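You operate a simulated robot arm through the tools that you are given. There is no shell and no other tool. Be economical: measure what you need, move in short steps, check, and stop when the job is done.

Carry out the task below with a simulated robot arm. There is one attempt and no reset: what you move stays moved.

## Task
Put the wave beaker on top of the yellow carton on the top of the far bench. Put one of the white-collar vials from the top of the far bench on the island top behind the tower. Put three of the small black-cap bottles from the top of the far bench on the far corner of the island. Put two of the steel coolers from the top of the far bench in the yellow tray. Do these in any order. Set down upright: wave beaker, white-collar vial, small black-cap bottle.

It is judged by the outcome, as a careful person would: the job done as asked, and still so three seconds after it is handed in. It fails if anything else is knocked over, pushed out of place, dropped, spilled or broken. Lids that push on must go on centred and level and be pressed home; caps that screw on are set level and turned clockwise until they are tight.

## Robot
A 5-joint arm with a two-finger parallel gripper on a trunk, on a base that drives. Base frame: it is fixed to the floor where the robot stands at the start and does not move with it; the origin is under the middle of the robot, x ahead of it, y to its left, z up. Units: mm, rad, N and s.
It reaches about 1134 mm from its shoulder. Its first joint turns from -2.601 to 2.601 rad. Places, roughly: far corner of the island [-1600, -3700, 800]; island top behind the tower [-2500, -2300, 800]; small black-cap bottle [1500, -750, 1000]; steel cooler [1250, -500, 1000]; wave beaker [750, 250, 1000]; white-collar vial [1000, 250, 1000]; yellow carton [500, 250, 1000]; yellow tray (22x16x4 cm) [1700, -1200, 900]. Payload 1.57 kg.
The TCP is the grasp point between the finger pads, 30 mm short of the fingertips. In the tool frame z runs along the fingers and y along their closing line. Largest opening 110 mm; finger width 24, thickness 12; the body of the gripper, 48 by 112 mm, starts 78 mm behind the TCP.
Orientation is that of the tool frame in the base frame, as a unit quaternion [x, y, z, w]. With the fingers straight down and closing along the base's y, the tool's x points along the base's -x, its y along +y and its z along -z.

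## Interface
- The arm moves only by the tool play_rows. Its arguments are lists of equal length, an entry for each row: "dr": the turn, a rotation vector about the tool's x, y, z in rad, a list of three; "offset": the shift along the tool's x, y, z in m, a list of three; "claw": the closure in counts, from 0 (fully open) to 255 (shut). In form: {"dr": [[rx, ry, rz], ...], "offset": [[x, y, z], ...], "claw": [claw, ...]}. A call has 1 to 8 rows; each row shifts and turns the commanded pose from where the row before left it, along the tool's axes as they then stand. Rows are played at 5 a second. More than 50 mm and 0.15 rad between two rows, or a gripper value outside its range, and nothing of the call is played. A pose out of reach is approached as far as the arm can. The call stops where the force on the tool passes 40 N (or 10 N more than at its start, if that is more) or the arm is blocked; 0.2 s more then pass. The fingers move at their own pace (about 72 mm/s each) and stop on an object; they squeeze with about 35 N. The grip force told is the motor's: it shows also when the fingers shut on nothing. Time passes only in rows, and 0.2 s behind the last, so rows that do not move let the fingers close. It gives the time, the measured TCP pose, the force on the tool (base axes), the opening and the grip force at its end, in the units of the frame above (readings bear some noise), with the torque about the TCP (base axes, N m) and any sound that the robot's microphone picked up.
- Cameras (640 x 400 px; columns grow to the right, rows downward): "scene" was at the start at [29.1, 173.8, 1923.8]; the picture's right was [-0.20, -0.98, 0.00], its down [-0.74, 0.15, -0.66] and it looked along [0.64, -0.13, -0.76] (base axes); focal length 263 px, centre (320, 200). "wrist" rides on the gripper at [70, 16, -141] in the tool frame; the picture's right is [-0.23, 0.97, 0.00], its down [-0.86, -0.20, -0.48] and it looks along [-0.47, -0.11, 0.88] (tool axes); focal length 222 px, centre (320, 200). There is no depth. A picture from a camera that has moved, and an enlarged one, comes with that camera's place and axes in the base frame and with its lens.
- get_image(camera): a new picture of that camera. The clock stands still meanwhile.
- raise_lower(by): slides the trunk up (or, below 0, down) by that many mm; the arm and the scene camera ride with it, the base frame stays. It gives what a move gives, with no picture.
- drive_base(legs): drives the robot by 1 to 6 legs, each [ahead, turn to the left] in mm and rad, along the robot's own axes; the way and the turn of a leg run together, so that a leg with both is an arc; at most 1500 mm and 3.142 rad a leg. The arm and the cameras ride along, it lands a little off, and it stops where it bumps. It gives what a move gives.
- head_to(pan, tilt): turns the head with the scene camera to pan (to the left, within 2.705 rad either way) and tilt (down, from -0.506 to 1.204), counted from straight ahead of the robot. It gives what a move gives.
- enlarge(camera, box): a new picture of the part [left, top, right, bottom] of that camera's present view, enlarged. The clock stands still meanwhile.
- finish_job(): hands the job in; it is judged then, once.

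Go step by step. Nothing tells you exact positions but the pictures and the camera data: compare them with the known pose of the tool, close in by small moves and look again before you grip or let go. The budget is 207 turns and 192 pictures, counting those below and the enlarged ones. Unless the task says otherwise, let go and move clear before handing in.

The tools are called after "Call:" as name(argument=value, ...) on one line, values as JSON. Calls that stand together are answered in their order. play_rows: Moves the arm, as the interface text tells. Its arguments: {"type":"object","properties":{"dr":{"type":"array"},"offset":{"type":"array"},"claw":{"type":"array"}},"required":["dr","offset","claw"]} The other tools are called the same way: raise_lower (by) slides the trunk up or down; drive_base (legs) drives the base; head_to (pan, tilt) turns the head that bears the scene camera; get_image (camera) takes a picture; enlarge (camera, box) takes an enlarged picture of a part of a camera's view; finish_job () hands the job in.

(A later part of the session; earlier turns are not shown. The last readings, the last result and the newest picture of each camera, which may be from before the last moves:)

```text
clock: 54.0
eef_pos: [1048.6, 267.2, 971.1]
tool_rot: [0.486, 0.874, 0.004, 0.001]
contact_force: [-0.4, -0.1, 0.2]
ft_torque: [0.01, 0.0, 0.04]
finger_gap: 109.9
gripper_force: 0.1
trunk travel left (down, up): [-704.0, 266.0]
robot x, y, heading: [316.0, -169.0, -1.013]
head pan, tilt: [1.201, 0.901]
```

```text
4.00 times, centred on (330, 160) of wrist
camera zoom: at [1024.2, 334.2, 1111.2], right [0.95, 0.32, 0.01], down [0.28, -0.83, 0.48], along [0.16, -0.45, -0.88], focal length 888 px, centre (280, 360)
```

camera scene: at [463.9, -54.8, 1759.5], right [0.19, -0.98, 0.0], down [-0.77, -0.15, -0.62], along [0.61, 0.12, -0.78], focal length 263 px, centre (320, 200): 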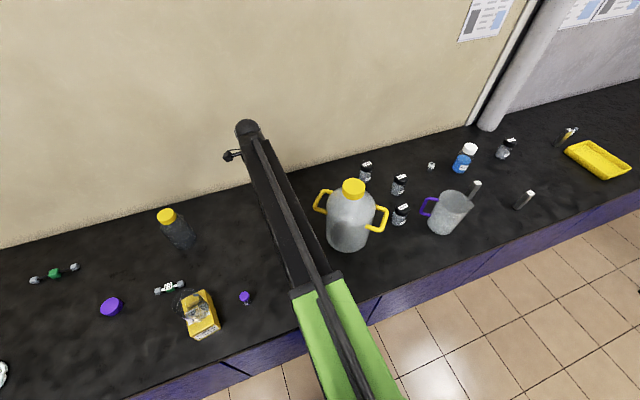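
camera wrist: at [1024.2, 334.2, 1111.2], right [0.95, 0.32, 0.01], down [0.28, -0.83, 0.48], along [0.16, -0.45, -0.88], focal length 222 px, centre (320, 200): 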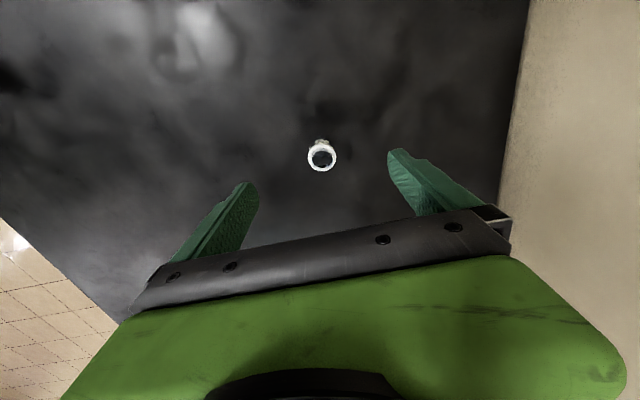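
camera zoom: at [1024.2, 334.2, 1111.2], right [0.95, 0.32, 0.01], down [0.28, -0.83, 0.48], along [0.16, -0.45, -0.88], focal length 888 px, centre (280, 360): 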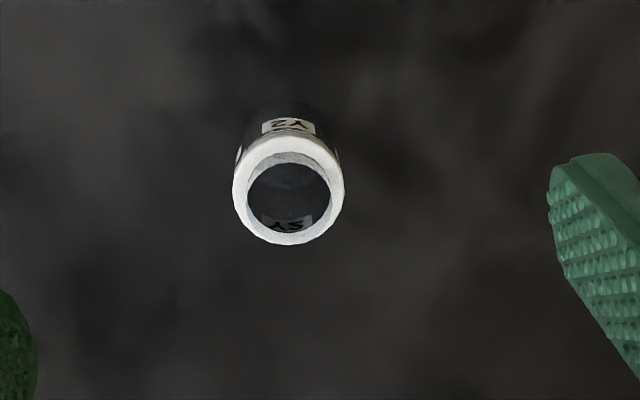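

The vial is centred. I'll lower further around it, carefully near the bench.

Call:
raise_lower(by=-72)

Call:
get_image(camera="wrist")

Call:
enlarge(camera="scene", box=[200, 100, 320, 200])

```text
clock: 55.1
eef_pos: [1047.4, 266.4, 899.3]
tool_rot: [0.486, 0.874, 0.003, 0.002]
contact_force: [1.2, 0.6, -0.2]
ft_torque: [0.02, 0.0, -0.02]
finger_gap: 109.7
gripper_force: 0.0
trunk travel left (down, up): [-632.0, 338.0]
robot x, y, heading: [314.9, -175.1, -1.018]
head pan, tilt: [1.201, 0.901]
```

```text
153 pictures are left
camera wrist: at [1024.1, 334.2, 1039.2], right [0.95, 0.32, 0.01], down [0.28, -0.83, 0.48], along [0.16, -0.45, -0.88], focal length 222 px, centre (320, 200)
```

wrist: 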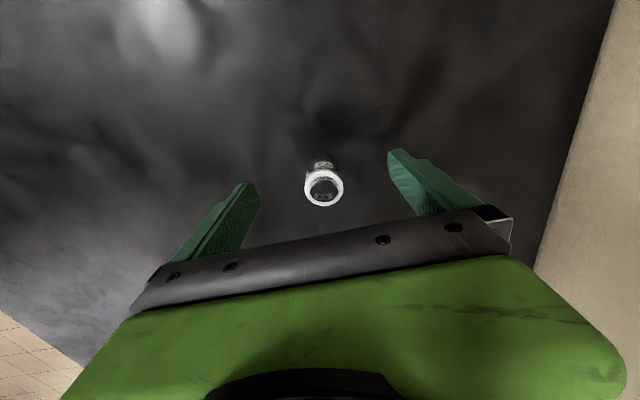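

```text
4.00 times, centred on (260, 150) of scene
camera zoom: at [512.4, -26.0, 1607.5], right [0.19, -0.98, 0.0], down [-0.77, -0.15, -0.62], along [0.61, 0.11, -0.78], focal length 1051 px, centre (560, 400)
```

zoom: 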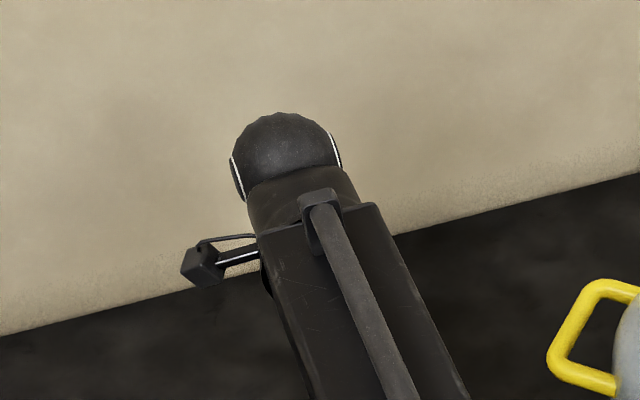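

Call:
raise_lower(by=-8)

Call:
play_rows(dr=[[0, 0, 0], [0, 0, 0], [0, 0, 0], [0, 0, 0], [0, 0, 0], [0, 0, 0], [0, 0, 0]], offset=[[0, 0, 0], [0, 0, 0], [0, 0, 0], [0, 0, 0], [0, 0, 0], [0, 0, 0], [0, 0, 0]], claw=[80, 120, 150, 170, 190, 210, 220])

Call:
get_image(camera="wrist")

```text
clock: 55.7
eef_pos: [1048.6, 267.0, 890.9]
tool_rot: [0.485, 0.874, 0.004, 0.002]
contact_force: [-0.8, 0.1, 0.5]
ft_torque: [0.0, -0.01, 0.01]
finger_gap: 110.1
gripper_force: 0.1
trunk travel left (down, up): [-624.0, 346.0]
robot x, y, heading: [316.9, -173.5, -1.012]
head pan, tilt: [1.201, 0.901]
```

```text
clock: 57.3
eef_pos: [1048.2, 265.2, 889.8]
tool_rot: [0.484, 0.875, 0.004, 0.003]
contact_force: [0.2, -0.3, 0.0]
ft_torque: [0.02, 0.03, 0.0]
finger_gap: 24.8
gripper_force: 35.7
trunk travel left (down, up): [-624.0, 346.0]
robot x, y, heading: [319.6, -170.0, -1.013]
head pan, tilt: [1.201, 0.901]
```

```text
151 pictures are left
camera wrist: at [1024.2, 334.3, 1031.1], right [0.95, 0.32, 0.01], down [0.28, -0.83, 0.48], along [0.16, -0.45, -0.88], focal length 222 px, centre (320, 200)
```

wrist: 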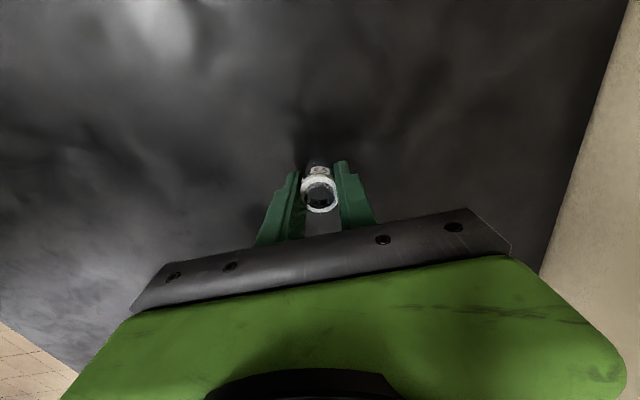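

The vial is gripped (25 mm). I'll raise it, retract, turn left away from the jug, and back across the room toward the island.

Call:
raise_lower(by=346)

Call:
play_rows(dr=[[0, 0, 0], [0, 0, 0], [0, 0, 0], [0, 0, 0], [0, 0, 0]], offset=[[0, -0.044, 0], [0, -0.044, 0], [0, -0.044, 0], [0, -0.044, 0], [0, -0.044, 0]], claw=[220, 220, 220, 220, 220])

Call:
drive_base(legs=[[0, 1.69], [-1350, 0], [-1350, 0], [0, 1.44]])

Call:
head_to(pan=1.3, tilt=0.7)

Call:
get_image(camera="scene")

Call:
get_image(camera="wrist")

```text
clock: 60.7
eef_pos: [1048.1, 266.7, 1236.3]
tool_rot: [0.485, 0.874, 0.005, 0.002]
contact_force: [0.1, 0.3, -0.3]
ft_torque: [0.02, 0.01, -0.02]
finger_gap: 24.7
gripper_force: 35.0
trunk travel left (down, up): [-970.0, 0.0]
robot x, y, heading: [316.3, -174.6, -1.014]
head pan, tilt: [1.201, 0.901]
```

```text
clock: 61.9
eef_pos: [861.0, 148.8, 1238.4]
tool_rot: [0.486, 0.874, 0.005, 0.003]
contact_force: [0.7, -0.6, -0.4]
ft_torque: [0.02, -0.02, -0.02]
finger_gap: 24.8
gripper_force: 35.1
trunk travel left (down, up): [-970.0, 0.0]
robot x, y, heading: [319.6, -163.8, -1.014]
head pan, tilt: [1.201, 0.901]
```

```text
clock: 82.7
eef_pos: [-2324.6, -2211.1, 1235.8]
tool_rot: [0.878, -0.479, -0.002, 0.004]
contact_force: [-0.1, -0.5, 0.0]
ft_torque: [0.01, 0.0, -0.02]
finger_gap: 24.9
gripper_force: 34.9
trunk travel left (down, up): [-970.0, 0.0]
robot x, y, heading: [-1856.3, -1925.2, 2.119]
head pan, tilt: [1.201, 0.901]
```

```text
clock: 83.4
eef_pos: [-2327.6, -2210.3, 1237.0]
tool_rot: [0.878, -0.479, -0.003, 0.004]
contact_force: [0.3, 0.0, -0.2]
ft_torque: [-0.04, 0.02, 0.04]
finger_gap: 24.4
gripper_force: 35.4
trunk travel left (down, up): [-970.0, 0.0]
robot x, y, heading: [-1858.3, -1928.7, 2.123]
head pan, tilt: [1.3, 0.7]
```

```text
150 pictures are left
camera scene: at [-2061.2, -2077.4, 1961.7], right [-0.28, 0.96, 0.0], down [0.62, 0.18, -0.76], along [-0.73, -0.21, -0.64], focal length 263 px, centre (320, 200)
```

scene: 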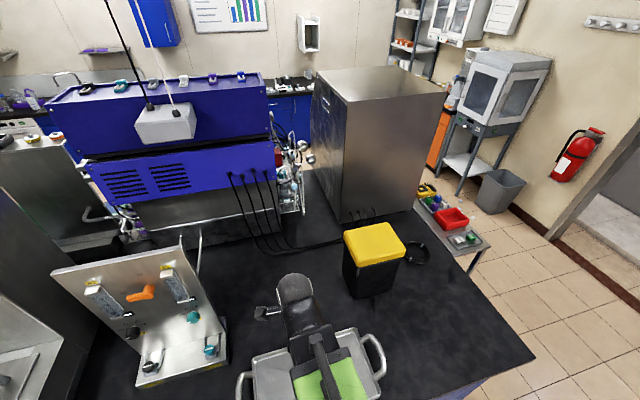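

```text
149 pictures are left
camera wrist: at [-2301.2, -2276.1, 1377.4], right [-0.94, -0.34, 0.01], down [-0.29, 0.83, 0.48], along [-0.17, 0.45, -0.88], focal length 222 px, centre (320, 200)
```

wrist: 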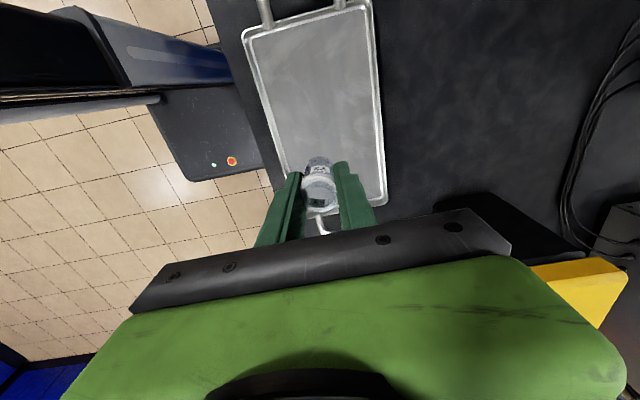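

The hand is over the steel tray; the clear black area behind the purple tower is a bit further in, near (-2560, -2310). I'll move there and come down.

Call:
play_rows(dr=[[0, 0, 0], [0, 0, 0], [0, 0, 0], [0, 0, 0], [0, 0, 0], [0, 0, 0]], offset=[[-0.007, 0.0417, 0], [-0.007, 0.0417, 0], [-0.007, 0.0417, 0], [-0.007, 0.0417, 0], [-0.007, 0.0417, 0], [-0.007, 0.0417, 0]], claw=[220, 220, 220, 220, 220, 220])

Call:
raise_lower(by=-290)

Call:
get_image(camera="scene")

Call:
get_image(camera="wrist")

```text
clock: 84.8
eef_pos: [-2560.5, -2310.2, 1235.6]
tool_rot: [0.878, -0.479, -0.002, 0.004]
contact_force: [0.0, 0.8, -0.9]
ft_torque: [0.01, 0.0, -0.04]
finger_gap: 24.4
gripper_force: 35.3
trunk travel left (down, up): [-970.0, 0.0]
robot x, y, heading: [-1857.7, -1930.5, 2.119]
head pan, tilt: [1.3, 0.7]
```

```text
clock: 87.7
eef_pos: [-2560.2, -2309.0, 947.3]
tool_rot: [0.878, -0.478, -0.002, 0.004]
contact_force: [0.3, -1.2, -0.4]
ft_torque: [0.02, 0.0, -0.01]
finger_gap: 24.5
gripper_force: 34.8
trunk travel left (down, up): [-680.0, 290.0]
robot x, y, heading: [-1860.3, -1927.1, 2.12]
head pan, tilt: [1.3, 0.7]
```

```text
148 pictures are left
camera scene: at [-2061.8, -2078.1, 1671.6], right [-0.28, 0.96, 0.0], down [0.62, 0.18, -0.76], along [-0.74, -0.21, -0.64], focal length 263 px, centre (320, 200)
```

scene: 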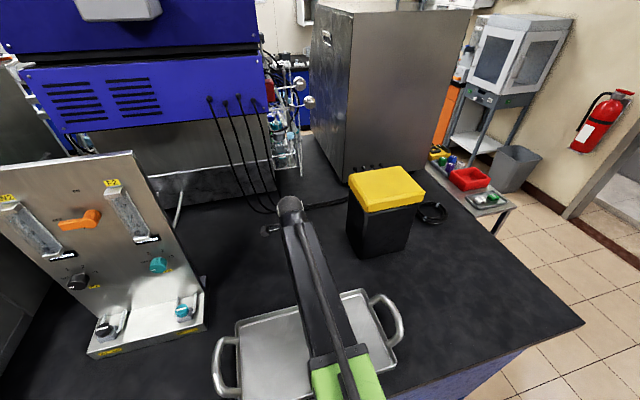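

```text
147 pictures are left
camera wrist: at [-2534.2, -2375.5, 1087.2], right [-0.94, -0.34, 0.01], down [-0.29, 0.83, 0.48], along [-0.17, 0.45, -0.88], focal length 222 px, centre (320, 200)
```

wrist: 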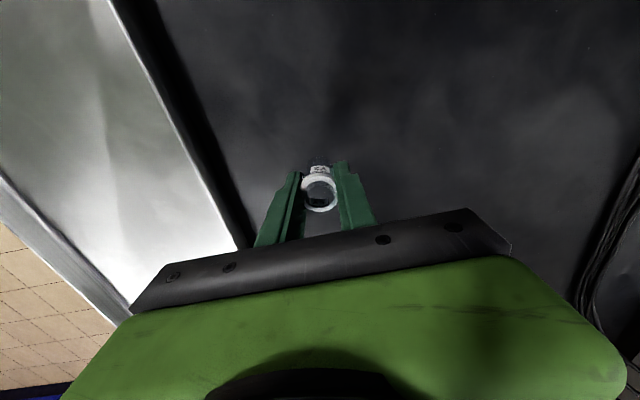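

Clear spot, 150 mm from the tray. Lowering further in stages.

Call:
raise_lower(by=-60)

Call:
get_image(camera="wrist")

```text
clock: 88.6
eef_pos: [-2560.3, -2309.8, 891.0]
tool_rot: [0.878, -0.478, -0.002, 0.005]
contact_force: [4.4, 2.7, 12.1]
ft_torque: [0.09, -0.26, 0.01]
finger_gap: 24.6
gripper_force: 34.9
trunk travel left (down, up): [-623.0, 347.0]
robot x, y, heading: [-1858.5, -1932.3, 2.122]
head pan, tilt: [1.3, 0.7]
stopped: the force on the tool passed its limit at 92 N (the readings are from after the stop); the commanded pose is now the measured one
```

```text
146 pictures are left
camera wrist: at [-2533.0, -2375.1, 1031.1], right [-0.94, -0.34, 0.01], down [-0.29, 0.83, 0.48], along [-0.17, 0.45, -0.88], focal length 222 px, centre (320, 200)
```

wrist: 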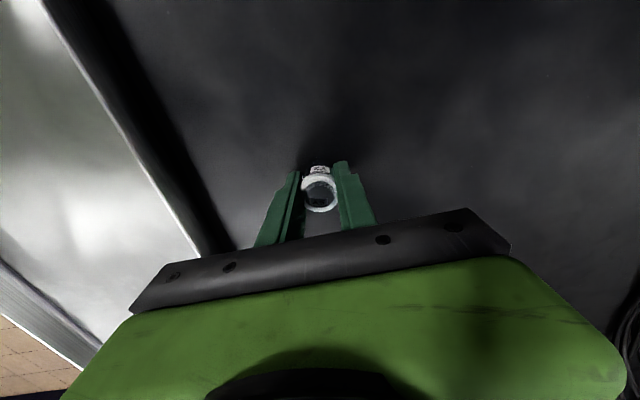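

The vial has touched down: the island is as high as the bench. I'll release slowly and lift off.

Call:
play_rows(dr=[[0, 0, 0], [0, 0, 0], [0, 0, 0], [0, 0, 0], [0, 0, 0], [0, 0, 0]], offset=[[0, 0, 0], [0, 0, 0], [0, 0, 0], [0, 0, 0], [0, 0, 0], [0, 0, 0]], claw=[190, 170, 140, 100, 60, 20])

Call:
get_image(camera="wrist")

Call:
raise_lower(by=340)

Call:
get_image(camera="wrist")

```text
clock: 90.0
eef_pos: [-2560.4, -2309.9, 890.0]
tool_rot: [0.878, -0.479, -0.002, 0.004]
contact_force: [-0.6, -0.7, 0.8]
ft_torque: [-0.03, 0.02, -0.03]
finger_gap: 101.6
gripper_force: 0.0
trunk travel left (down, up): [-623.0, 347.0]
robot x, y, heading: [-1860.4, -1929.2, 2.119]
head pan, tilt: [1.3, 0.7]
```

```text
145 pictures are left
camera wrist: at [-2534.5, -2375.8, 1030.0], right [-0.94, -0.34, 0.01], down [-0.29, 0.83, 0.48], along [-0.17, 0.45, -0.88], focal length 222 px, centre (320, 200)
```

wrist: 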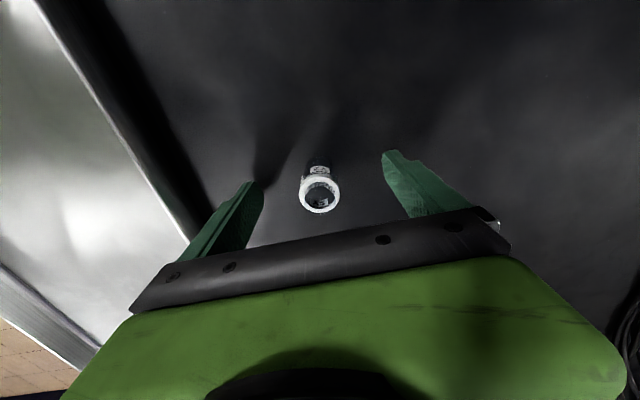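

```text
clock: 93.3
eef_pos: [-2559.4, -2309.4, 1229.5]
tool_rot: [0.878, -0.479, -0.002, 0.005]
contact_force: [0.0, -0.1, 0.3]
ft_torque: [0.01, 0.01, -0.01]
finger_gap: 101.2
gripper_force: 0.1
trunk travel left (down, up): [-963.0, 7.0]
robot x, y, heading: [-1856.9, -1929.5, 2.121]
head pan, tilt: [1.3, 0.7]
```

```text
144 pictures are left
camera wrist: at [-2534.5, -2375.9, 1370.0], right [-0.94, -0.34, 0.01], down [-0.29, 0.83, 0.48], along [-0.17, 0.45, -0.88], focal length 222 px, centre (320, 200)
```

wrist: 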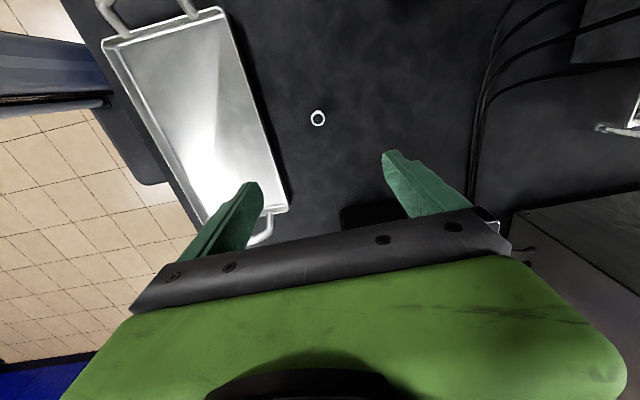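

The vial stands upright. I'll look from here at the island's far corner to plan the bottle spots.

Call:
head_to(pan=2.7, tilt=0.45)

Call:
get_image(camera="scene")

Call:
enlarge(camera="scene", box=[200, 100, 440, 250])

```text
clock: 94.8
eef_pos: [-2559.7, -2309.4, 1230.5]
tool_rot: [0.878, -0.479, -0.002, 0.004]
contact_force: [0.8, 1.2, 0.2]
ft_torque: [-0.02, 0.01, 0.01]
finger_gap: 101.4
gripper_force: 0.0
trunk travel left (down, up): [-963.0, 7.0]
robot x, y, heading: [-1857.4, -1928.5, 2.121]
head pan, tilt: [2.7, 0.45]
```

```text
143 pictures are left
camera scene: at [-1970.3, -2146.2, 1976.6], right [-0.99, -0.11, 0.0], down [-0.05, 0.43, -0.9], along [0.1, -0.89, -0.44], focal length 263 px, centre (320, 200)
```

scene: 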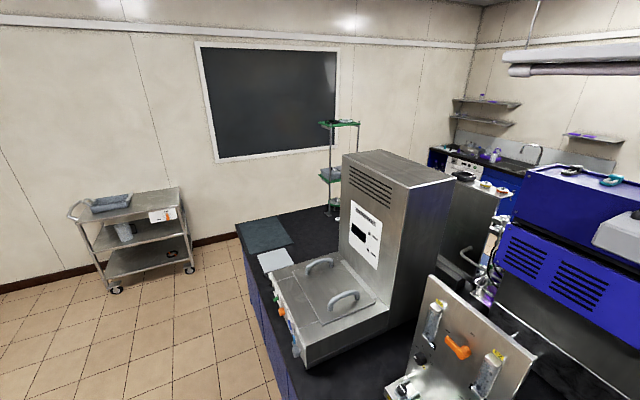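

```text
2.67 times, centred on (320, 175) of scene
camera zoom: at [-1970.3, -2146.2, 1976.6], right [-0.99, -0.11, 0.0], down [-0.05, 0.43, -0.9], along [0.1, -0.89, -0.44], focal length 701 px, centre (320, 267)
```

zoom: 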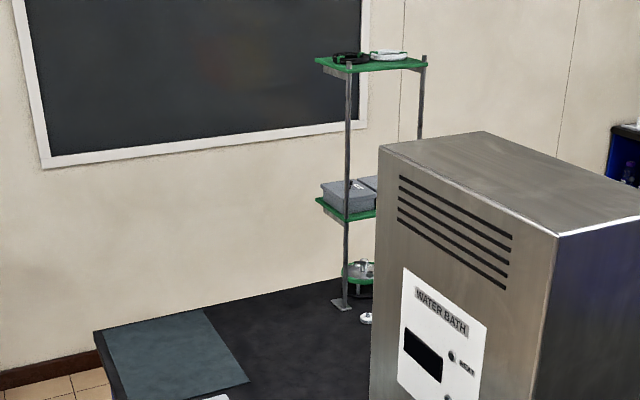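

The far-corner area is at the end of the island, by the dark mat near (-1600, -3700). Now back to the bench: retract, turn and drive toward the bottles, stopping a bit short.

Call:
play_rows(dr=[[0, 0, 0], [0, 0, 0], [0, 0, 0], [0, 0, 0], [0, 0, 0]], offset=[[0, -0.046, 0], [0, -0.046, 0], [0, -0.046, 0], [0, -0.046, 0], [0, -0.046, 0]], claw=[0, 0, 0, 0, 0])

Call:
drive_base(legs=[[0, -1.67], [1320, 0], [1320, 0], [0, -1.47]])

Call:
head_to(pan=1.0, tilt=0.8)

Call:
get_image(camera="scene")

```text
clock: 96.0
eef_pos: [-2364.4, -2184.9, 1230.1]
tool_rot: [0.878, -0.479, -0.003, 0.006]
contact_force: [-0.2, 0.3, -0.4]
ft_torque: [-0.03, 0.01, -0.01]
finger_gap: 110.1
gripper_force: 0.0
trunk travel left (down, up): [-963.0, 7.0]
robot x, y, heading: [-1859.6, -1930.4, 2.122]
head pan, tilt: [2.7, 0.45]
```

```text
clock: 116.5
eef_pos: [1034.1, -551.3, 1230.1]
tool_rot: [0.484, 0.875, 0.005, 0.002]
contact_force: [-0.5, 0.7, 0.5]
ft_torque: [-0.04, 0.01, 0.01]
finger_gap: 109.8
gripper_force: 0.1
trunk travel left (down, up): [-963.0, 7.0]
robot x, y, heading: [465.9, -833.9, -1.021]
head pan, tilt: [2.7, 0.45]
```

```text
clock: 118.2
eef_pos: [1033.2, -551.2, 1229.4]
tool_rot: [0.484, 0.875, 0.005, 0.002]
contact_force: [-0.5, -0.6, -0.4]
ft_torque: [-0.01, -0.01, 0.0]
finger_gap: 110.2
gripper_force: 0.1
trunk travel left (down, up): [-963.0, 7.0]
robot x, y, heading: [468.4, -837.4, -1.021]
head pan, tilt: [1.0, 0.799]
```

```text
141 pictures are left
camera scene: at [668.8, -708.0, 1946.3], right [-0.02, -1.0, 0.0], down [-0.72, 0.02, -0.7], along [0.7, -0.02, -0.72], focal length 263 px, centre (320, 200)
```

scene: 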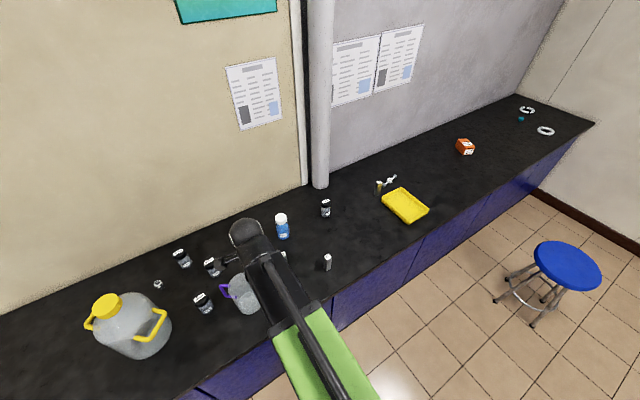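

Call:
enlarge(camera="scene", box=[150, 190, 350, 330])

Call:
enlarge(camera="scene", box=[270, 160, 440, 280])

Call:
get_image(camera="wrist")

```text
2.86 times, centred on (250, 260) of scene
camera zoom: at [668.8, -708.0, 1946.3], right [-0.02, -1.0, 0.0], down [-0.72, 0.02, -0.7], along [0.7, -0.02, -0.72], focal length 751 px, centre (520, 29)
```

zoom: 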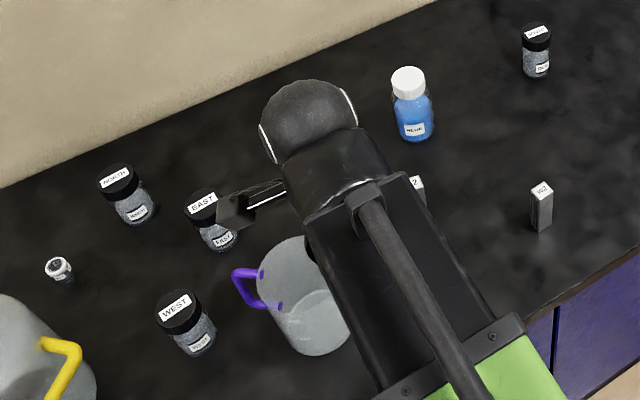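

```text
3.33 times, centred on (355, 220) of scene
camera zoom: at [668.8, -708.0, 1946.3], right [-0.02, -1.0, 0.0], down [-0.72, 0.02, -0.7], along [0.7, -0.02, -0.72], focal length 876 px, centre (203, 133)
```

zoom: 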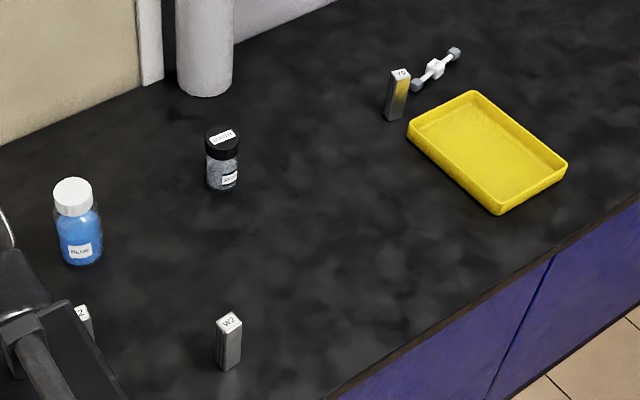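

```text
138 pictures are left
camera wrist: at [1009.1, -483.4, 1370.1], right [0.95, 0.32, 0.01], down [0.28, -0.83, 0.48], along [0.16, -0.45, -0.88], focal length 222 px, centre (320, 200)
```

wrist: 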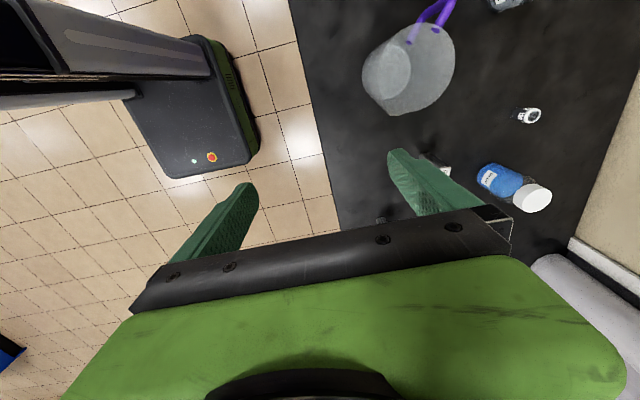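

All four black-cap bottles (NORTH, EAST, WEST and a fourth) look the same size; the steel coolers are the W2, Y6 and V2 blocks. I'll do the coolers first: W2 at (1290, -754) into the tray at (1666, -1207). Driving nearer the bench.

Call:
drive_base(legs=[[0, 0.525], [417, 0], [0, -0.525]])

Call:
get_image(camera="wrist")

Call:
get_image(camera="scene")

```text
clock: 123.8
eef_pos: [1402.5, -748.8, 1228.0]
tool_rot: [0.484, 0.875, 0.004, 0.003]
contact_force: [0.0, 0.4, -0.5]
ft_torque: [-0.01, 0.02, 0.01]
finger_gap: 109.9
gripper_force: 0.0
trunk travel left (down, up): [-963.0, 7.0]
robot x, y, heading: [821.5, -1039.7, -1.021]
head pan, tilt: [1.0, 0.799]
```

```text
137 pictures are left
camera wrist: at [1377.4, -681.2, 1369.5], right [0.95, 0.32, 0.01], down [0.28, -0.83, 0.48], along [0.16, -0.45, -0.88], focal length 222 px, centre (320, 200)
```

wrist: 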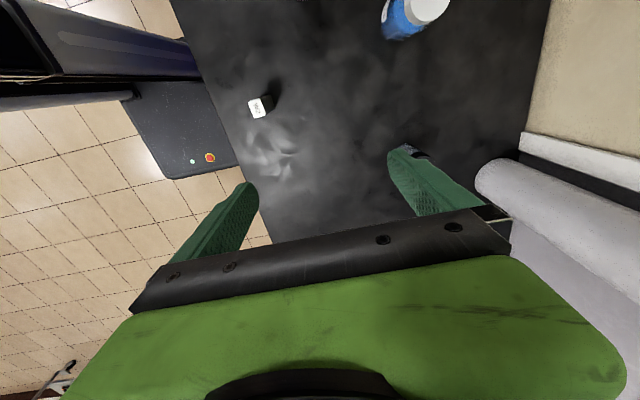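

```text
136 pictures are left
camera scene: at [1026.8, -909.7, 1946.0], right [-0.02, -1.0, 0.0], down [-0.72, 0.01, -0.7], along [0.7, -0.02, -0.72], focal length 263 px, centre (320, 200)
```

scene: 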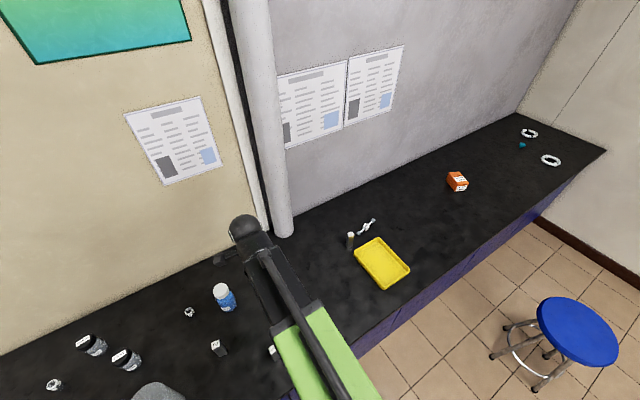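

Call:
play_rows(dr=[[0, 0, 0], [0, 0, 0], [0, 0, 0]], offset=[[0.0177, -0.0333, 0], [0.0177, -0.0333, 0], [0.0177, -0.0333, 0]], claw=[0, 0, 0])

Call:
raise_lower(by=-190)

Call:
get_image(camera="wrist")

Call:
enlarge(camera="wrist", box=[260, 90, 380, 190])

```text
clock: 124.6
eef_pos: [1287.5, -758.4, 1229.7]
tool_rot: [0.484, 0.875, 0.006, 0.004]
contact_force: [0.1, -0.3, 0.1]
ft_torque: [0.0, -0.01, -0.01]
finger_gap: 110.0
gripper_force: 0.0
trunk travel left (down, up): [-963.0, 7.0]
robot x, y, heading: [825.4, -1041.4, -1.023]
head pan, tilt: [1.0, 0.799]
```

```text
clock: 126.7
eef_pos: [1289.2, -757.6, 1038.9]
tool_rot: [0.484, 0.875, 0.004, 0.002]
contact_force: [0.5, 0.8, -0.5]
ft_torque: [0.0, 0.02, -0.01]
finger_gap: 110.1
gripper_force: 0.1
trunk travel left (down, up): [-773.0, 197.0]
robot x, y, heading: [827.1, -1040.9, -1.022]
head pan, tilt: [1.0, 0.799]
```

```text
135 pictures are left
camera wrist: at [1264.9, -691.0, 1180.1], right [0.95, 0.32, 0.01], down [0.28, -0.83, 0.48], along [0.16, -0.45, -0.88], focal length 222 px, centre (320, 200)
```

wrist: 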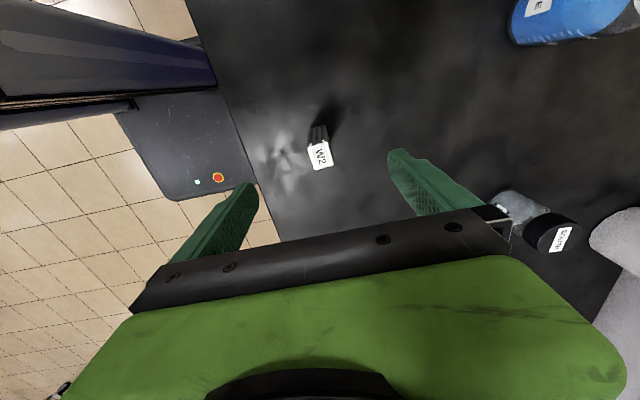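

```text
4.00 times, centred on (320, 140) of wrist
camera zoom: at [1264.9, -691.0, 1180.1], right [0.95, 0.32, 0.01], down [0.28, -0.83, 0.48], along [0.16, -0.45, -0.88], focal length 888 px, centre (320, 440)
```

zoom: 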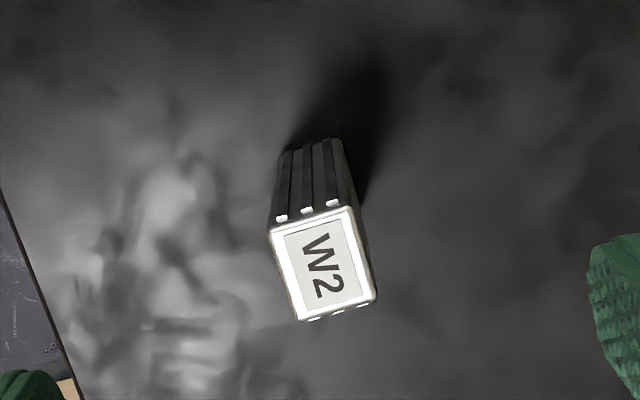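

W2 is centred and square to the fingers. I'll lower and grip it.

Call:
raise_lower(by=-127)

Call:
play_rows(dr=[[0, 0, 0], [0, 0, 0], [0, 0, 0], [0, 0, 0], [0, 0, 0], [0, 0, 0], [0, 0, 0]], offset=[[0, 0, 0], [0, 0, 0], [0, 0, 0], [0, 0, 0], [0, 0, 0], [0, 0, 0], [0, 0, 0]], claw=[80, 120, 150, 170, 190, 210, 225])

Call:
raise_lower(by=130)

Call:
get_image(camera="wrist")

```text
clock: 128.2
eef_pos: [1289.1, -759.2, 912.8]
tool_rot: [0.485, 0.875, 0.005, 0.002]
contact_force: [1.4, 0.5, -0.7]
ft_torque: [-0.03, 0.0, -0.02]
finger_gap: 109.8
gripper_force: 0.0
trunk travel left (down, up): [-646.0, 324.0]
robot x, y, heading: [823.6, -1043.5, -1.021]
head pan, tilt: [1.0, 0.799]
```

```text
clock: 129.8
eef_pos: [1289.7, -758.7, 912.9]
tool_rot: [0.484, 0.875, 0.005, 0.003]
contact_force: [0.7, 0.4, 1.3]
ft_torque: [0.01, -0.01, -0.03]
finger_gap: 23.9
gripper_force: 34.5
trunk travel left (down, up): [-646.0, 324.0]
robot x, y, heading: [823.8, -1039.9, -1.017]
head pan, tilt: [1.0, 0.799]
```

```text
clock: 131.4
eef_pos: [1290.0, -759.1, 1043.7]
tool_rot: [0.484, 0.875, 0.004, 0.003]
contact_force: [-0.2, -0.5, -1.3]
ft_torque: [-0.03, 0.0, 0.01]
finger_gap: 23.9
gripper_force: 34.9
trunk travel left (down, up): [-776.0, 194.0]
robot x, y, heading: [825.3, -1044.5, -1.021]
head pan, tilt: [1.0, 0.799]
```

```text
133 pictures are left
camera wrist: at [1265.1, -690.8, 1182.9], right [0.95, 0.32, 0.01], down [0.28, -0.83, 0.48], along [0.16, -0.45, -0.88], focal length 222 px, centre (320, 200)
```

wrist: 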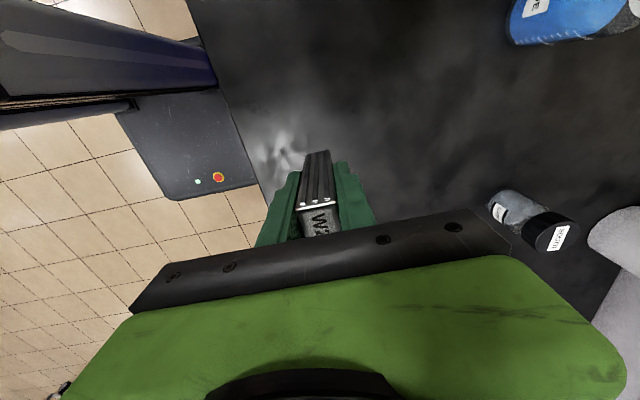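

W2 is held. I'll drive forward along the bench to the tray.

Call:
raise_lower(by=60)

Call:
drive_base(legs=[[567, 0]])

Call:
get_image(camera="wrist")

Call:
get_image(camera="scene")

```text
clock: 132.4
eef_pos: [1289.1, -758.2, 1102.6]
tool_rot: [0.484, 0.875, 0.005, 0.003]
contact_force: [0.2, 0.5, -0.9]
ft_torque: [-0.01, 0.01, 0.04]
finger_gap: 24.2
gripper_force: 34.7
trunk travel left (down, up): [-836.0, 134.0]
robot x, y, heading: [821.8, -1042.6, -1.022]
head pan, tilt: [1.0, 0.799]
```

```text
clock: 135.7
eef_pos: [1586.8, -1244.3, 1103.0]
tool_rot: [0.484, 0.875, 0.004, 0.002]
contact_force: [0.9, -0.2, -1.5]
ft_torque: [0.01, -0.03, 0.0]
finger_gap: 24.0
gripper_force: 34.9
trunk travel left (down, up): [-836.0, 134.0]
robot x, y, heading: [1119.1, -1524.9, -1.022]
head pan, tilt: [1.0, 0.799]
```

```text
132 pictures are left
camera wrist: at [1562.9, -1176.5, 1243.0], right [0.95, 0.32, 0.01], down [0.28, -0.83, 0.48], along [0.16, -0.45, -0.88], focal length 222 px, centre (320, 200)
```

wrist: 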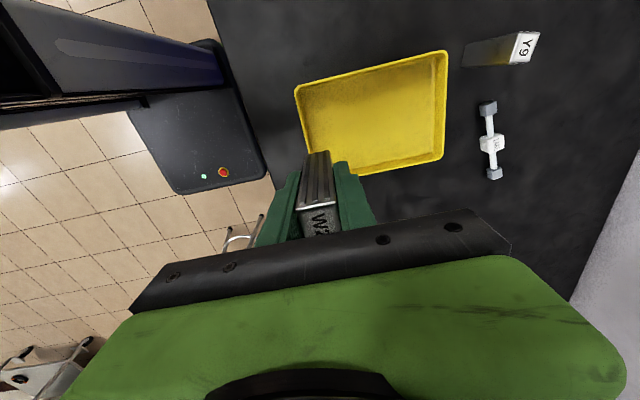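

```text
131 pictures are left
camera scene: at [1325.1, -1398.4, 1819.2], right [-0.02, -1.0, 0.0], down [-0.72, 0.02, -0.7], along [0.7, -0.01, -0.72], focal length 263 px, centre (320, 200)
```

scene: 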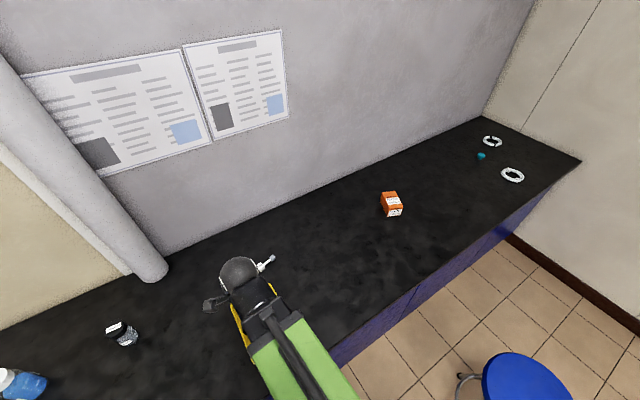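

The tray is just ahead of the held block. I'll move over the tray's near half and lower.

Call:
play_rows(dr=[[0, 0, 0]], offset=[[-0.0035, 0.0485, 0]], claw=[225])

Call:
raise_lower(by=-130)

Call:
get_image(camera="wrist")

```text
clock: 136.1
eef_pos: [1630.4, -1221.0, 1102.0]
tool_rot: [0.485, 0.875, 0.005, 0.002]
contact_force: [0.2, -0.8, -1.6]
ft_torque: [0.0, 0.02, 0.0]
finger_gap: 24.0
gripper_force: 34.8
trunk travel left (down, up): [-836.0, 134.0]
robot x, y, heading: [1121.1, -1525.6, -1.024]
head pan, tilt: [1.0, 0.799]
```

```text
clock: 137.6
eef_pos: [1629.5, -1221.4, 972.1]
tool_rot: [0.485, 0.874, 0.005, 0.003]
contact_force: [0.2, -0.4, -1.1]
ft_torque: [0.03, -0.04, -0.01]
finger_gap: 23.9
gripper_force: 35.3
trunk travel left (down, up): [-706.0, 264.0]
robot x, y, heading: [1121.9, -1527.0, -1.02]
head pan, tilt: [1.0, 0.799]
```

```text
130 pictures are left
camera wrist: at [1605.2, -1153.5, 1113.1], right [0.95, 0.32, 0.01], down [0.28, -0.83, 0.48], along [0.16, -0.45, -0.88], focal length 222 px, centre (320, 200)
```

wrist: 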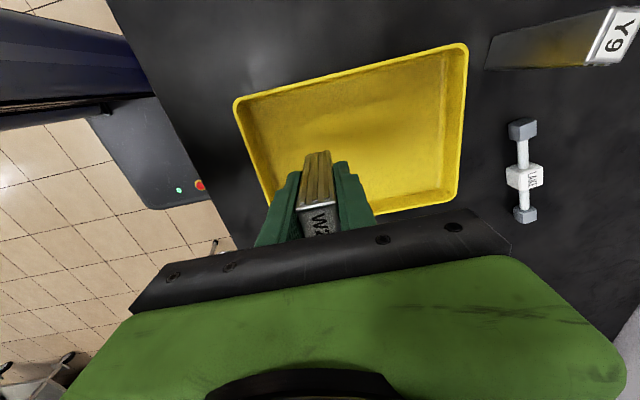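

Call:
raise_lower(by=-46)

Call:
raise_lower(by=-6)

Call:
get_image(camera="wrist")

```text
clock: 138.5
eef_pos: [1629.4, -1221.9, 927.1]
tool_rot: [0.485, 0.874, 0.005, 0.002]
contact_force: [0.7, 0.1, -1.3]
ft_torque: [-0.01, 0.02, 0.02]
finger_gap: 23.9
gripper_force: 34.4
trunk travel left (down, up): [-660.0, 310.0]
robot x, y, heading: [1125.8, -1530.2, -1.022]
head pan, tilt: [1.0, 0.799]
```

```text
clock: 139.1
eef_pos: [1629.3, -1222.4, 920.9]
tool_rot: [0.485, 0.875, 0.005, 0.002]
contact_force: [0.0, -0.3, -1.6]
ft_torque: [-0.03, -0.03, 0.02]
finger_gap: 24.0
gripper_force: 35.0
trunk travel left (down, up): [-654.0, 316.0]
robot x, y, heading: [1123.0, -1523.0, -1.023]
head pan, tilt: [1.0, 0.799]
```

```text
129 pictures are left
camera wrist: at [1605.2, -1153.5, 1061.0], right [0.95, 0.32, 0.01], down [0.28, -0.83, 0.48], along [0.16, -0.45, -0.88], focal length 222 px, centre (320, 200)
```

wrist: 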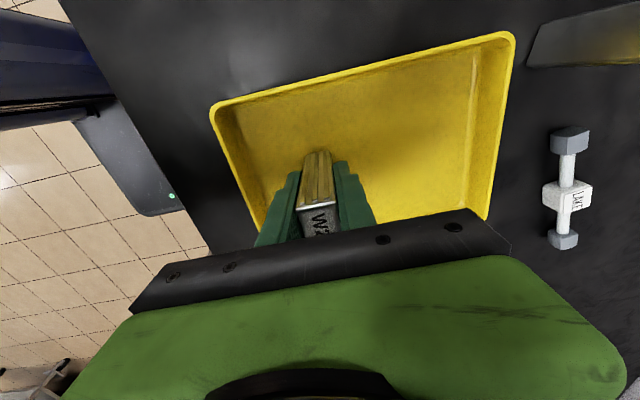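

Close to the tray floor; a few more millimetres, then release with a partial opening.

Call:
raise_lower(by=-3)

Call:
raise_lower(by=-2)

Call:
raise_lower(by=-2)

```text
clock: 139.6
eef_pos: [1629.2, -1220.9, 917.4]
tool_rot: [0.485, 0.875, 0.005, 0.003]
contact_force: [-0.3, 0.6, -0.6]
ft_torque: [0.01, 0.03, -0.03]
finger_gap: 23.9
gripper_force: 35.0
trunk travel left (down, up): [-651.0, 319.0]
robot x, y, heading: [1118.8, -1525.6, -1.018]
head pan, tilt: [1.0, 0.799]
```

```text
clock: 140.1
eef_pos: [1628.9, -1220.1, 915.9]
tool_rot: [0.484, 0.875, 0.006, 0.003]
contact_force: [5.4, 2.9, 23.0]
ft_torque: [0.12, -0.07, 0.02]
finger_gap: 23.7
gripper_force: 35.2
trunk travel left (down, up): [-649.0, 321.0]
robot x, y, heading: [1122.5, -1524.0, -1.02]
head pan, tilt: [1.0, 0.799]
```

```text
clock: 140.6
eef_pos: [1628.6, -1221.7, 914.7]
tool_rot: [0.484, 0.875, 0.005, 0.003]
contact_force: [1.6, 1.2, 22.7]
ft_torque: [-0.05, 0.07, -0.02]
finger_gap: 23.9
gripper_force: 35.4
trunk travel left (down, up): [-647.0, 323.0]
robot x, y, heading: [1121.3, -1525.0, -1.02]
head pan, tilt: [1.0, 0.799]
```

It rests on the tray floor. Opening to about 60 mm and lifting.

Call:
play_rows(dr=[[0, 0, 0], [0, 0, 0], [0, 0, 0], [0, 0, 0]], offset=[[0, 0, 0], [0, 0, 0], [0, 0, 0], [0, 0, 0]], claw=[180, 150, 116, 116])

Call:
raise_lower(by=180)

Call:
get_image(camera="wrist")

```text
clock: 141.6
eef_pos: [1628.4, -1221.8, 913.9]
tool_rot: [0.485, 0.875, 0.005, 0.003]
contact_force: [-1.3, -0.3, -1.0]
ft_torque: [0.02, 0.0, -0.01]
finger_gap: 59.9
gripper_force: 0.1
trunk travel left (down, up): [-647.0, 323.0]
robot x, y, heading: [1122.1, -1523.8, -1.022]
head pan, tilt: [1.0, 0.799]
```

```text
clock: 143.6
eef_pos: [1629.4, -1221.2, 1093.3]
tool_rot: [0.486, 0.874, 0.005, 0.002]
contact_force: [0.7, 0.6, 0.7]
ft_torque: [-0.01, -0.02, -0.02]
finger_gap: 59.9
gripper_force: 0.0
trunk travel left (down, up): [-827.0, 143.0]
robot x, y, heading: [1123.0, -1529.1, -1.018]
head pan, tilt: [1.0, 0.799]
```

```text
128 pictures are left
camera wrist: at [1605.2, -1153.4, 1234.0], right [0.95, 0.32, 0.01], down [0.28, -0.83, 0.48], along [0.16, -0.45, -0.88], focal length 222 px, centre (320, 200)
```

wrist: 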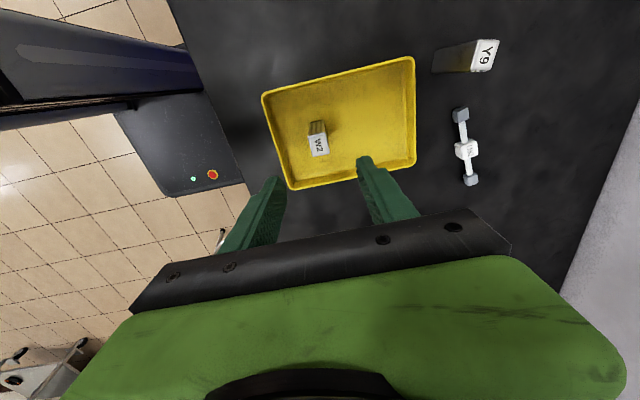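

W2 stands in the tray. Next is Y9 at (1768, -1074); it stands near the tray rim so I'll approach with a narrower opening.

Call:
play_rows(dr=[[0, 0, 0], [0, 0, 0], [0, 0, 0], [0, 0, 0], [0, 0, 0]], offset=[[0.0104, 0.0392, 0], [0.0104, 0.0392, 0], [0.0104, 0.0392, 0], [0.0104, 0.0392, 0], [0.0104, 0.0392, 0]], claw=[116, 116, 116, 120, 125])

Call:
raise_lower(by=-50)

Call:
get_image(camera="wrist")

Call:
enlarge(camera="wrist", box=[260, 90, 380, 190])

```text
clock: 144.8
eef_pos: [1769.4, -1072.1, 1093.2]
tool_rot: [0.485, 0.875, 0.004, 0.002]
contact_force: [-0.3, -0.5, 0.0]
ft_torque: [0.02, 0.0, -0.03]
finger_gap: 56.0
gripper_force: 0.1
trunk travel left (down, up): [-827.0, 143.0]
robot x, y, heading: [1122.2, -1523.0, -1.022]
head pan, tilt: [1.0, 0.799]
```

```text
clock: 145.7
eef_pos: [1768.4, -1073.8, 1043.3]
tool_rot: [0.485, 0.874, 0.005, 0.004]
contact_force: [-0.6, 0.2, -0.2]
ft_torque: [0.02, 0.01, -0.02]
finger_gap: 56.1
gripper_force: 0.1
trunk travel left (down, up): [-777.0, 193.0]
robot x, y, heading: [1120.4, -1525.8, -1.022]
head pan, tilt: [1.0, 0.799]
```

```text
127 pictures are left
camera wrist: at [1743.6, -1005.9, 1184.2], right [0.95, 0.32, 0.01], down [0.28, -0.83, 0.48], along [0.16, -0.45, -0.88], focal length 222 px, centre (320, 200)
```

wrist: 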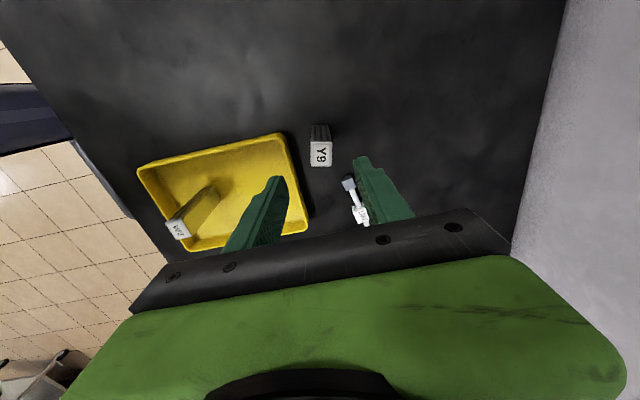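

```text
4.00 times, centred on (320, 140) of wrist
camera zoom: at [1743.6, -1005.9, 1184.2], right [0.95, 0.32, 0.01], down [0.28, -0.83, 0.48], along [0.16, -0.45, -0.88], focal length 888 px, centre (320, 440)
```

zoom: 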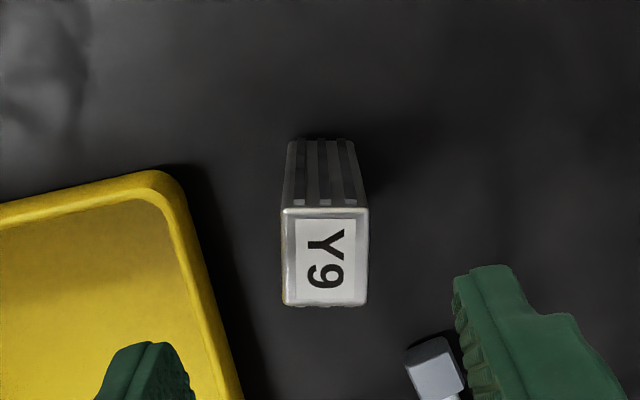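

Y9 is the same kind of block, turned about 14° relative to the fingers. I'll turn the tool, lower to just above tray-rim height, and grip.

Call:
play_rows(dr=[[0, 0, 0.12], [0, 0, 0.12]], offset=[[0, 0.001, 0], [0, 0, 0]], claw=[125, 125])

Call:
raise_lower(by=-80)

Call:
get_image(camera="wrist")

```text
clock: 146.3
eef_pos: [1769.4, -1072.4, 1044.2]
tool_rot: [0.587, 0.81, 0.005, 0.002]
contact_force: [-0.5, 0.3, 0.0]
ft_torque: [0.01, 0.01, 0.02]
finger_gap: 56.2
gripper_force: 0.1
trunk travel left (down, up): [-777.0, 193.0]
robot x, y, heading: [1122.7, -1523.7, -1.018]
head pan, tilt: [1.0, 0.799]
```

```text
clock: 147.5
eef_pos: [1768.9, -1072.1, 964.3]
tool_rot: [0.586, 0.81, 0.006, 0.002]
contact_force: [0.5, 0.0, 1.1]
ft_torque: [0.02, -0.02, -0.01]
finger_gap: 56.1
gripper_force: 0.2
trunk travel left (down, up): [-697.0, 273.0]
robot x, y, heading: [1124.2, -1524.3, -1.021]
head pan, tilt: [1.0, 0.799]
```

```text
125 pictures are left
camera wrist: at [1761.5, -1001.7, 1104.3], right [1.0, 0.09, 0.01], down [0.07, -0.88, 0.47], along [0.05, -0.47, -0.88], focal length 222 px, centre (320, 200)
```

wrist: 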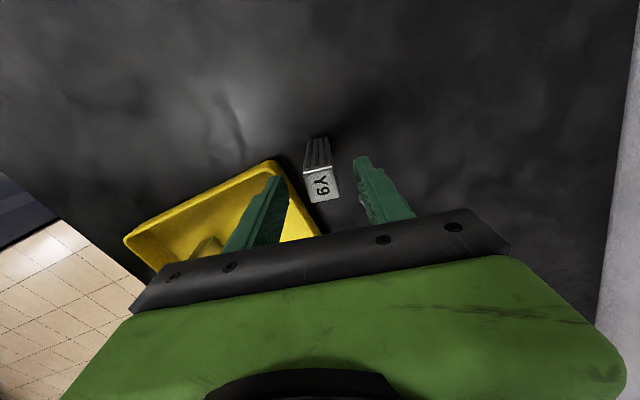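

Call:
raise_lower(by=-36)

Call:
play_rows(dr=[[0, 0, 0], [0, 0, 0], [0, 0, 0], [0, 0, 0], [0, 0, 0]], offset=[[0, 0, 0], [0, 0, 0], [0, 0, 0], [0, 0, 0], [0, 0, 0]], claw=[150, 170, 190, 210, 225])

Call:
raise_lower(by=150)

Call:
get_image(camera="wrist")

```text
clock: 148.3
eef_pos: [1768.9, -1073.1, 927.7]
tool_rot: [0.586, 0.81, 0.004, 0.002]
contact_force: [-0.4, 0.0, 0.0]
ft_torque: [0.01, 0.02, 0.02]
finger_gap: 56.2
gripper_force: 0.0
trunk travel left (down, up): [-661.0, 309.0]
robot x, y, heading: [1120.9, -1525.3, -1.025]
head pan, tilt: [1.0, 0.799]
```

```text
clock: 149.5
eef_pos: [1769.4, -1073.0, 927.6]
tool_rot: [0.586, 0.81, 0.006, 0.002]
contact_force: [0.2, 0.5, 1.7]
ft_torque: [0.07, -0.01, -0.04]
finger_gap: 23.7
gripper_force: 35.2
trunk travel left (down, up): [-661.0, 309.0]
robot x, y, heading: [1122.7, -1525.2, -1.02]
head pan, tilt: [1.0, 0.799]
```

```text
clock: 151.3
eef_pos: [1769.6, -1073.6, 1077.9]
tool_rot: [0.586, 0.81, 0.005, 0.002]
contact_force: [-0.2, -0.2, -1.3]
ft_torque: [0.02, 0.01, 0.01]
finger_gap: 23.4
gripper_force: 34.9
trunk travel left (down, up): [-811.0, 159.0]
robot x, y, heading: [1123.8, -1522.4, -1.023]
head pan, tilt: [1.0, 0.799]
```

```text
124 pictures are left
camera wrist: at [1761.7, -1001.4, 1218.0], right [1.0, 0.09, 0.01], down [0.07, -0.88, 0.47], along [0.05, -0.47, -0.88], focal length 222 px, centre (320, 200)
```

wrist: 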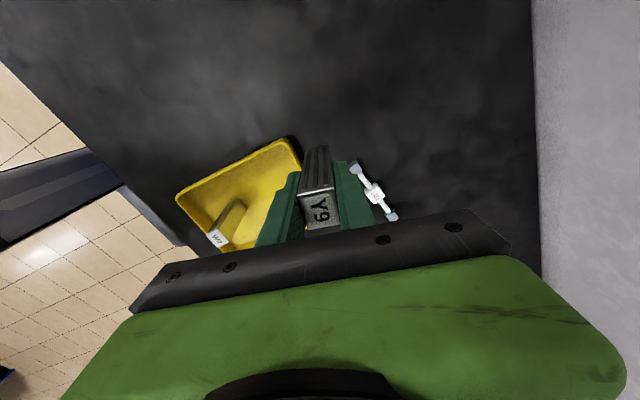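

Call:
play_rows(dr=[[0, 0, 0], [0, 0, 0], [0, 0, 0], [0, 0, -0.12], [0, 0, -0.12]], offset=[[-0.0258, -0.0337, 0], [-0.0258, -0.0337, 0], [-0.0258, -0.0337, 0], [0, 0, 0], [0, 0, 0]], claw=[225, 225, 225, 225, 225])

Call:
raise_lower(by=-100)

Call:
get_image(camera="wrist")

```text
clock: 152.5
eef_pos: [1697.5, -1179.0, 1076.8]
tool_rot: [0.484, 0.875, 0.005, 0.002]
contact_force: [1.0, -0.1, -1.2]
ft_torque: [-0.02, -0.03, 0.02]
finger_gap: 23.8
gripper_force: 35.3
trunk travel left (down, up): [-811.0, 159.0]
robot x, y, heading: [1125.0, -1525.7, -1.022]
head pan, tilt: [1.0, 0.799]
```

```text
clock: 153.8
eef_pos: [1697.4, -1178.2, 978.1]
tool_rot: [0.485, 0.875, 0.004, 0.002]
contact_force: [0.4, -0.2, -2.0]
ft_torque: [0.01, -0.02, 0.0]
finger_gap: 23.7
gripper_force: 34.7
trunk travel left (down, up): [-711.0, 259.0]
robot x, y, heading: [1122.2, -1525.3, -1.026]
head pan, tilt: [1.0, 0.799]
```

```text
123 pictures are left
camera wrist: at [1672.9, -1110.5, 1118.1], right [0.95, 0.32, 0.01], down [0.28, -0.83, 0.48], along [0.16, -0.45, -0.88], focal length 222 px, centre (320, 200)
```

wrist: 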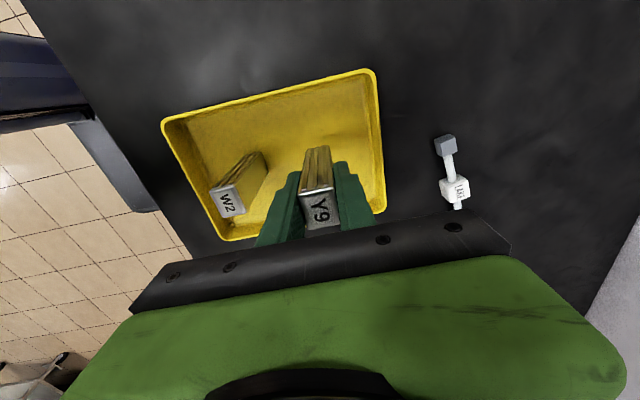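

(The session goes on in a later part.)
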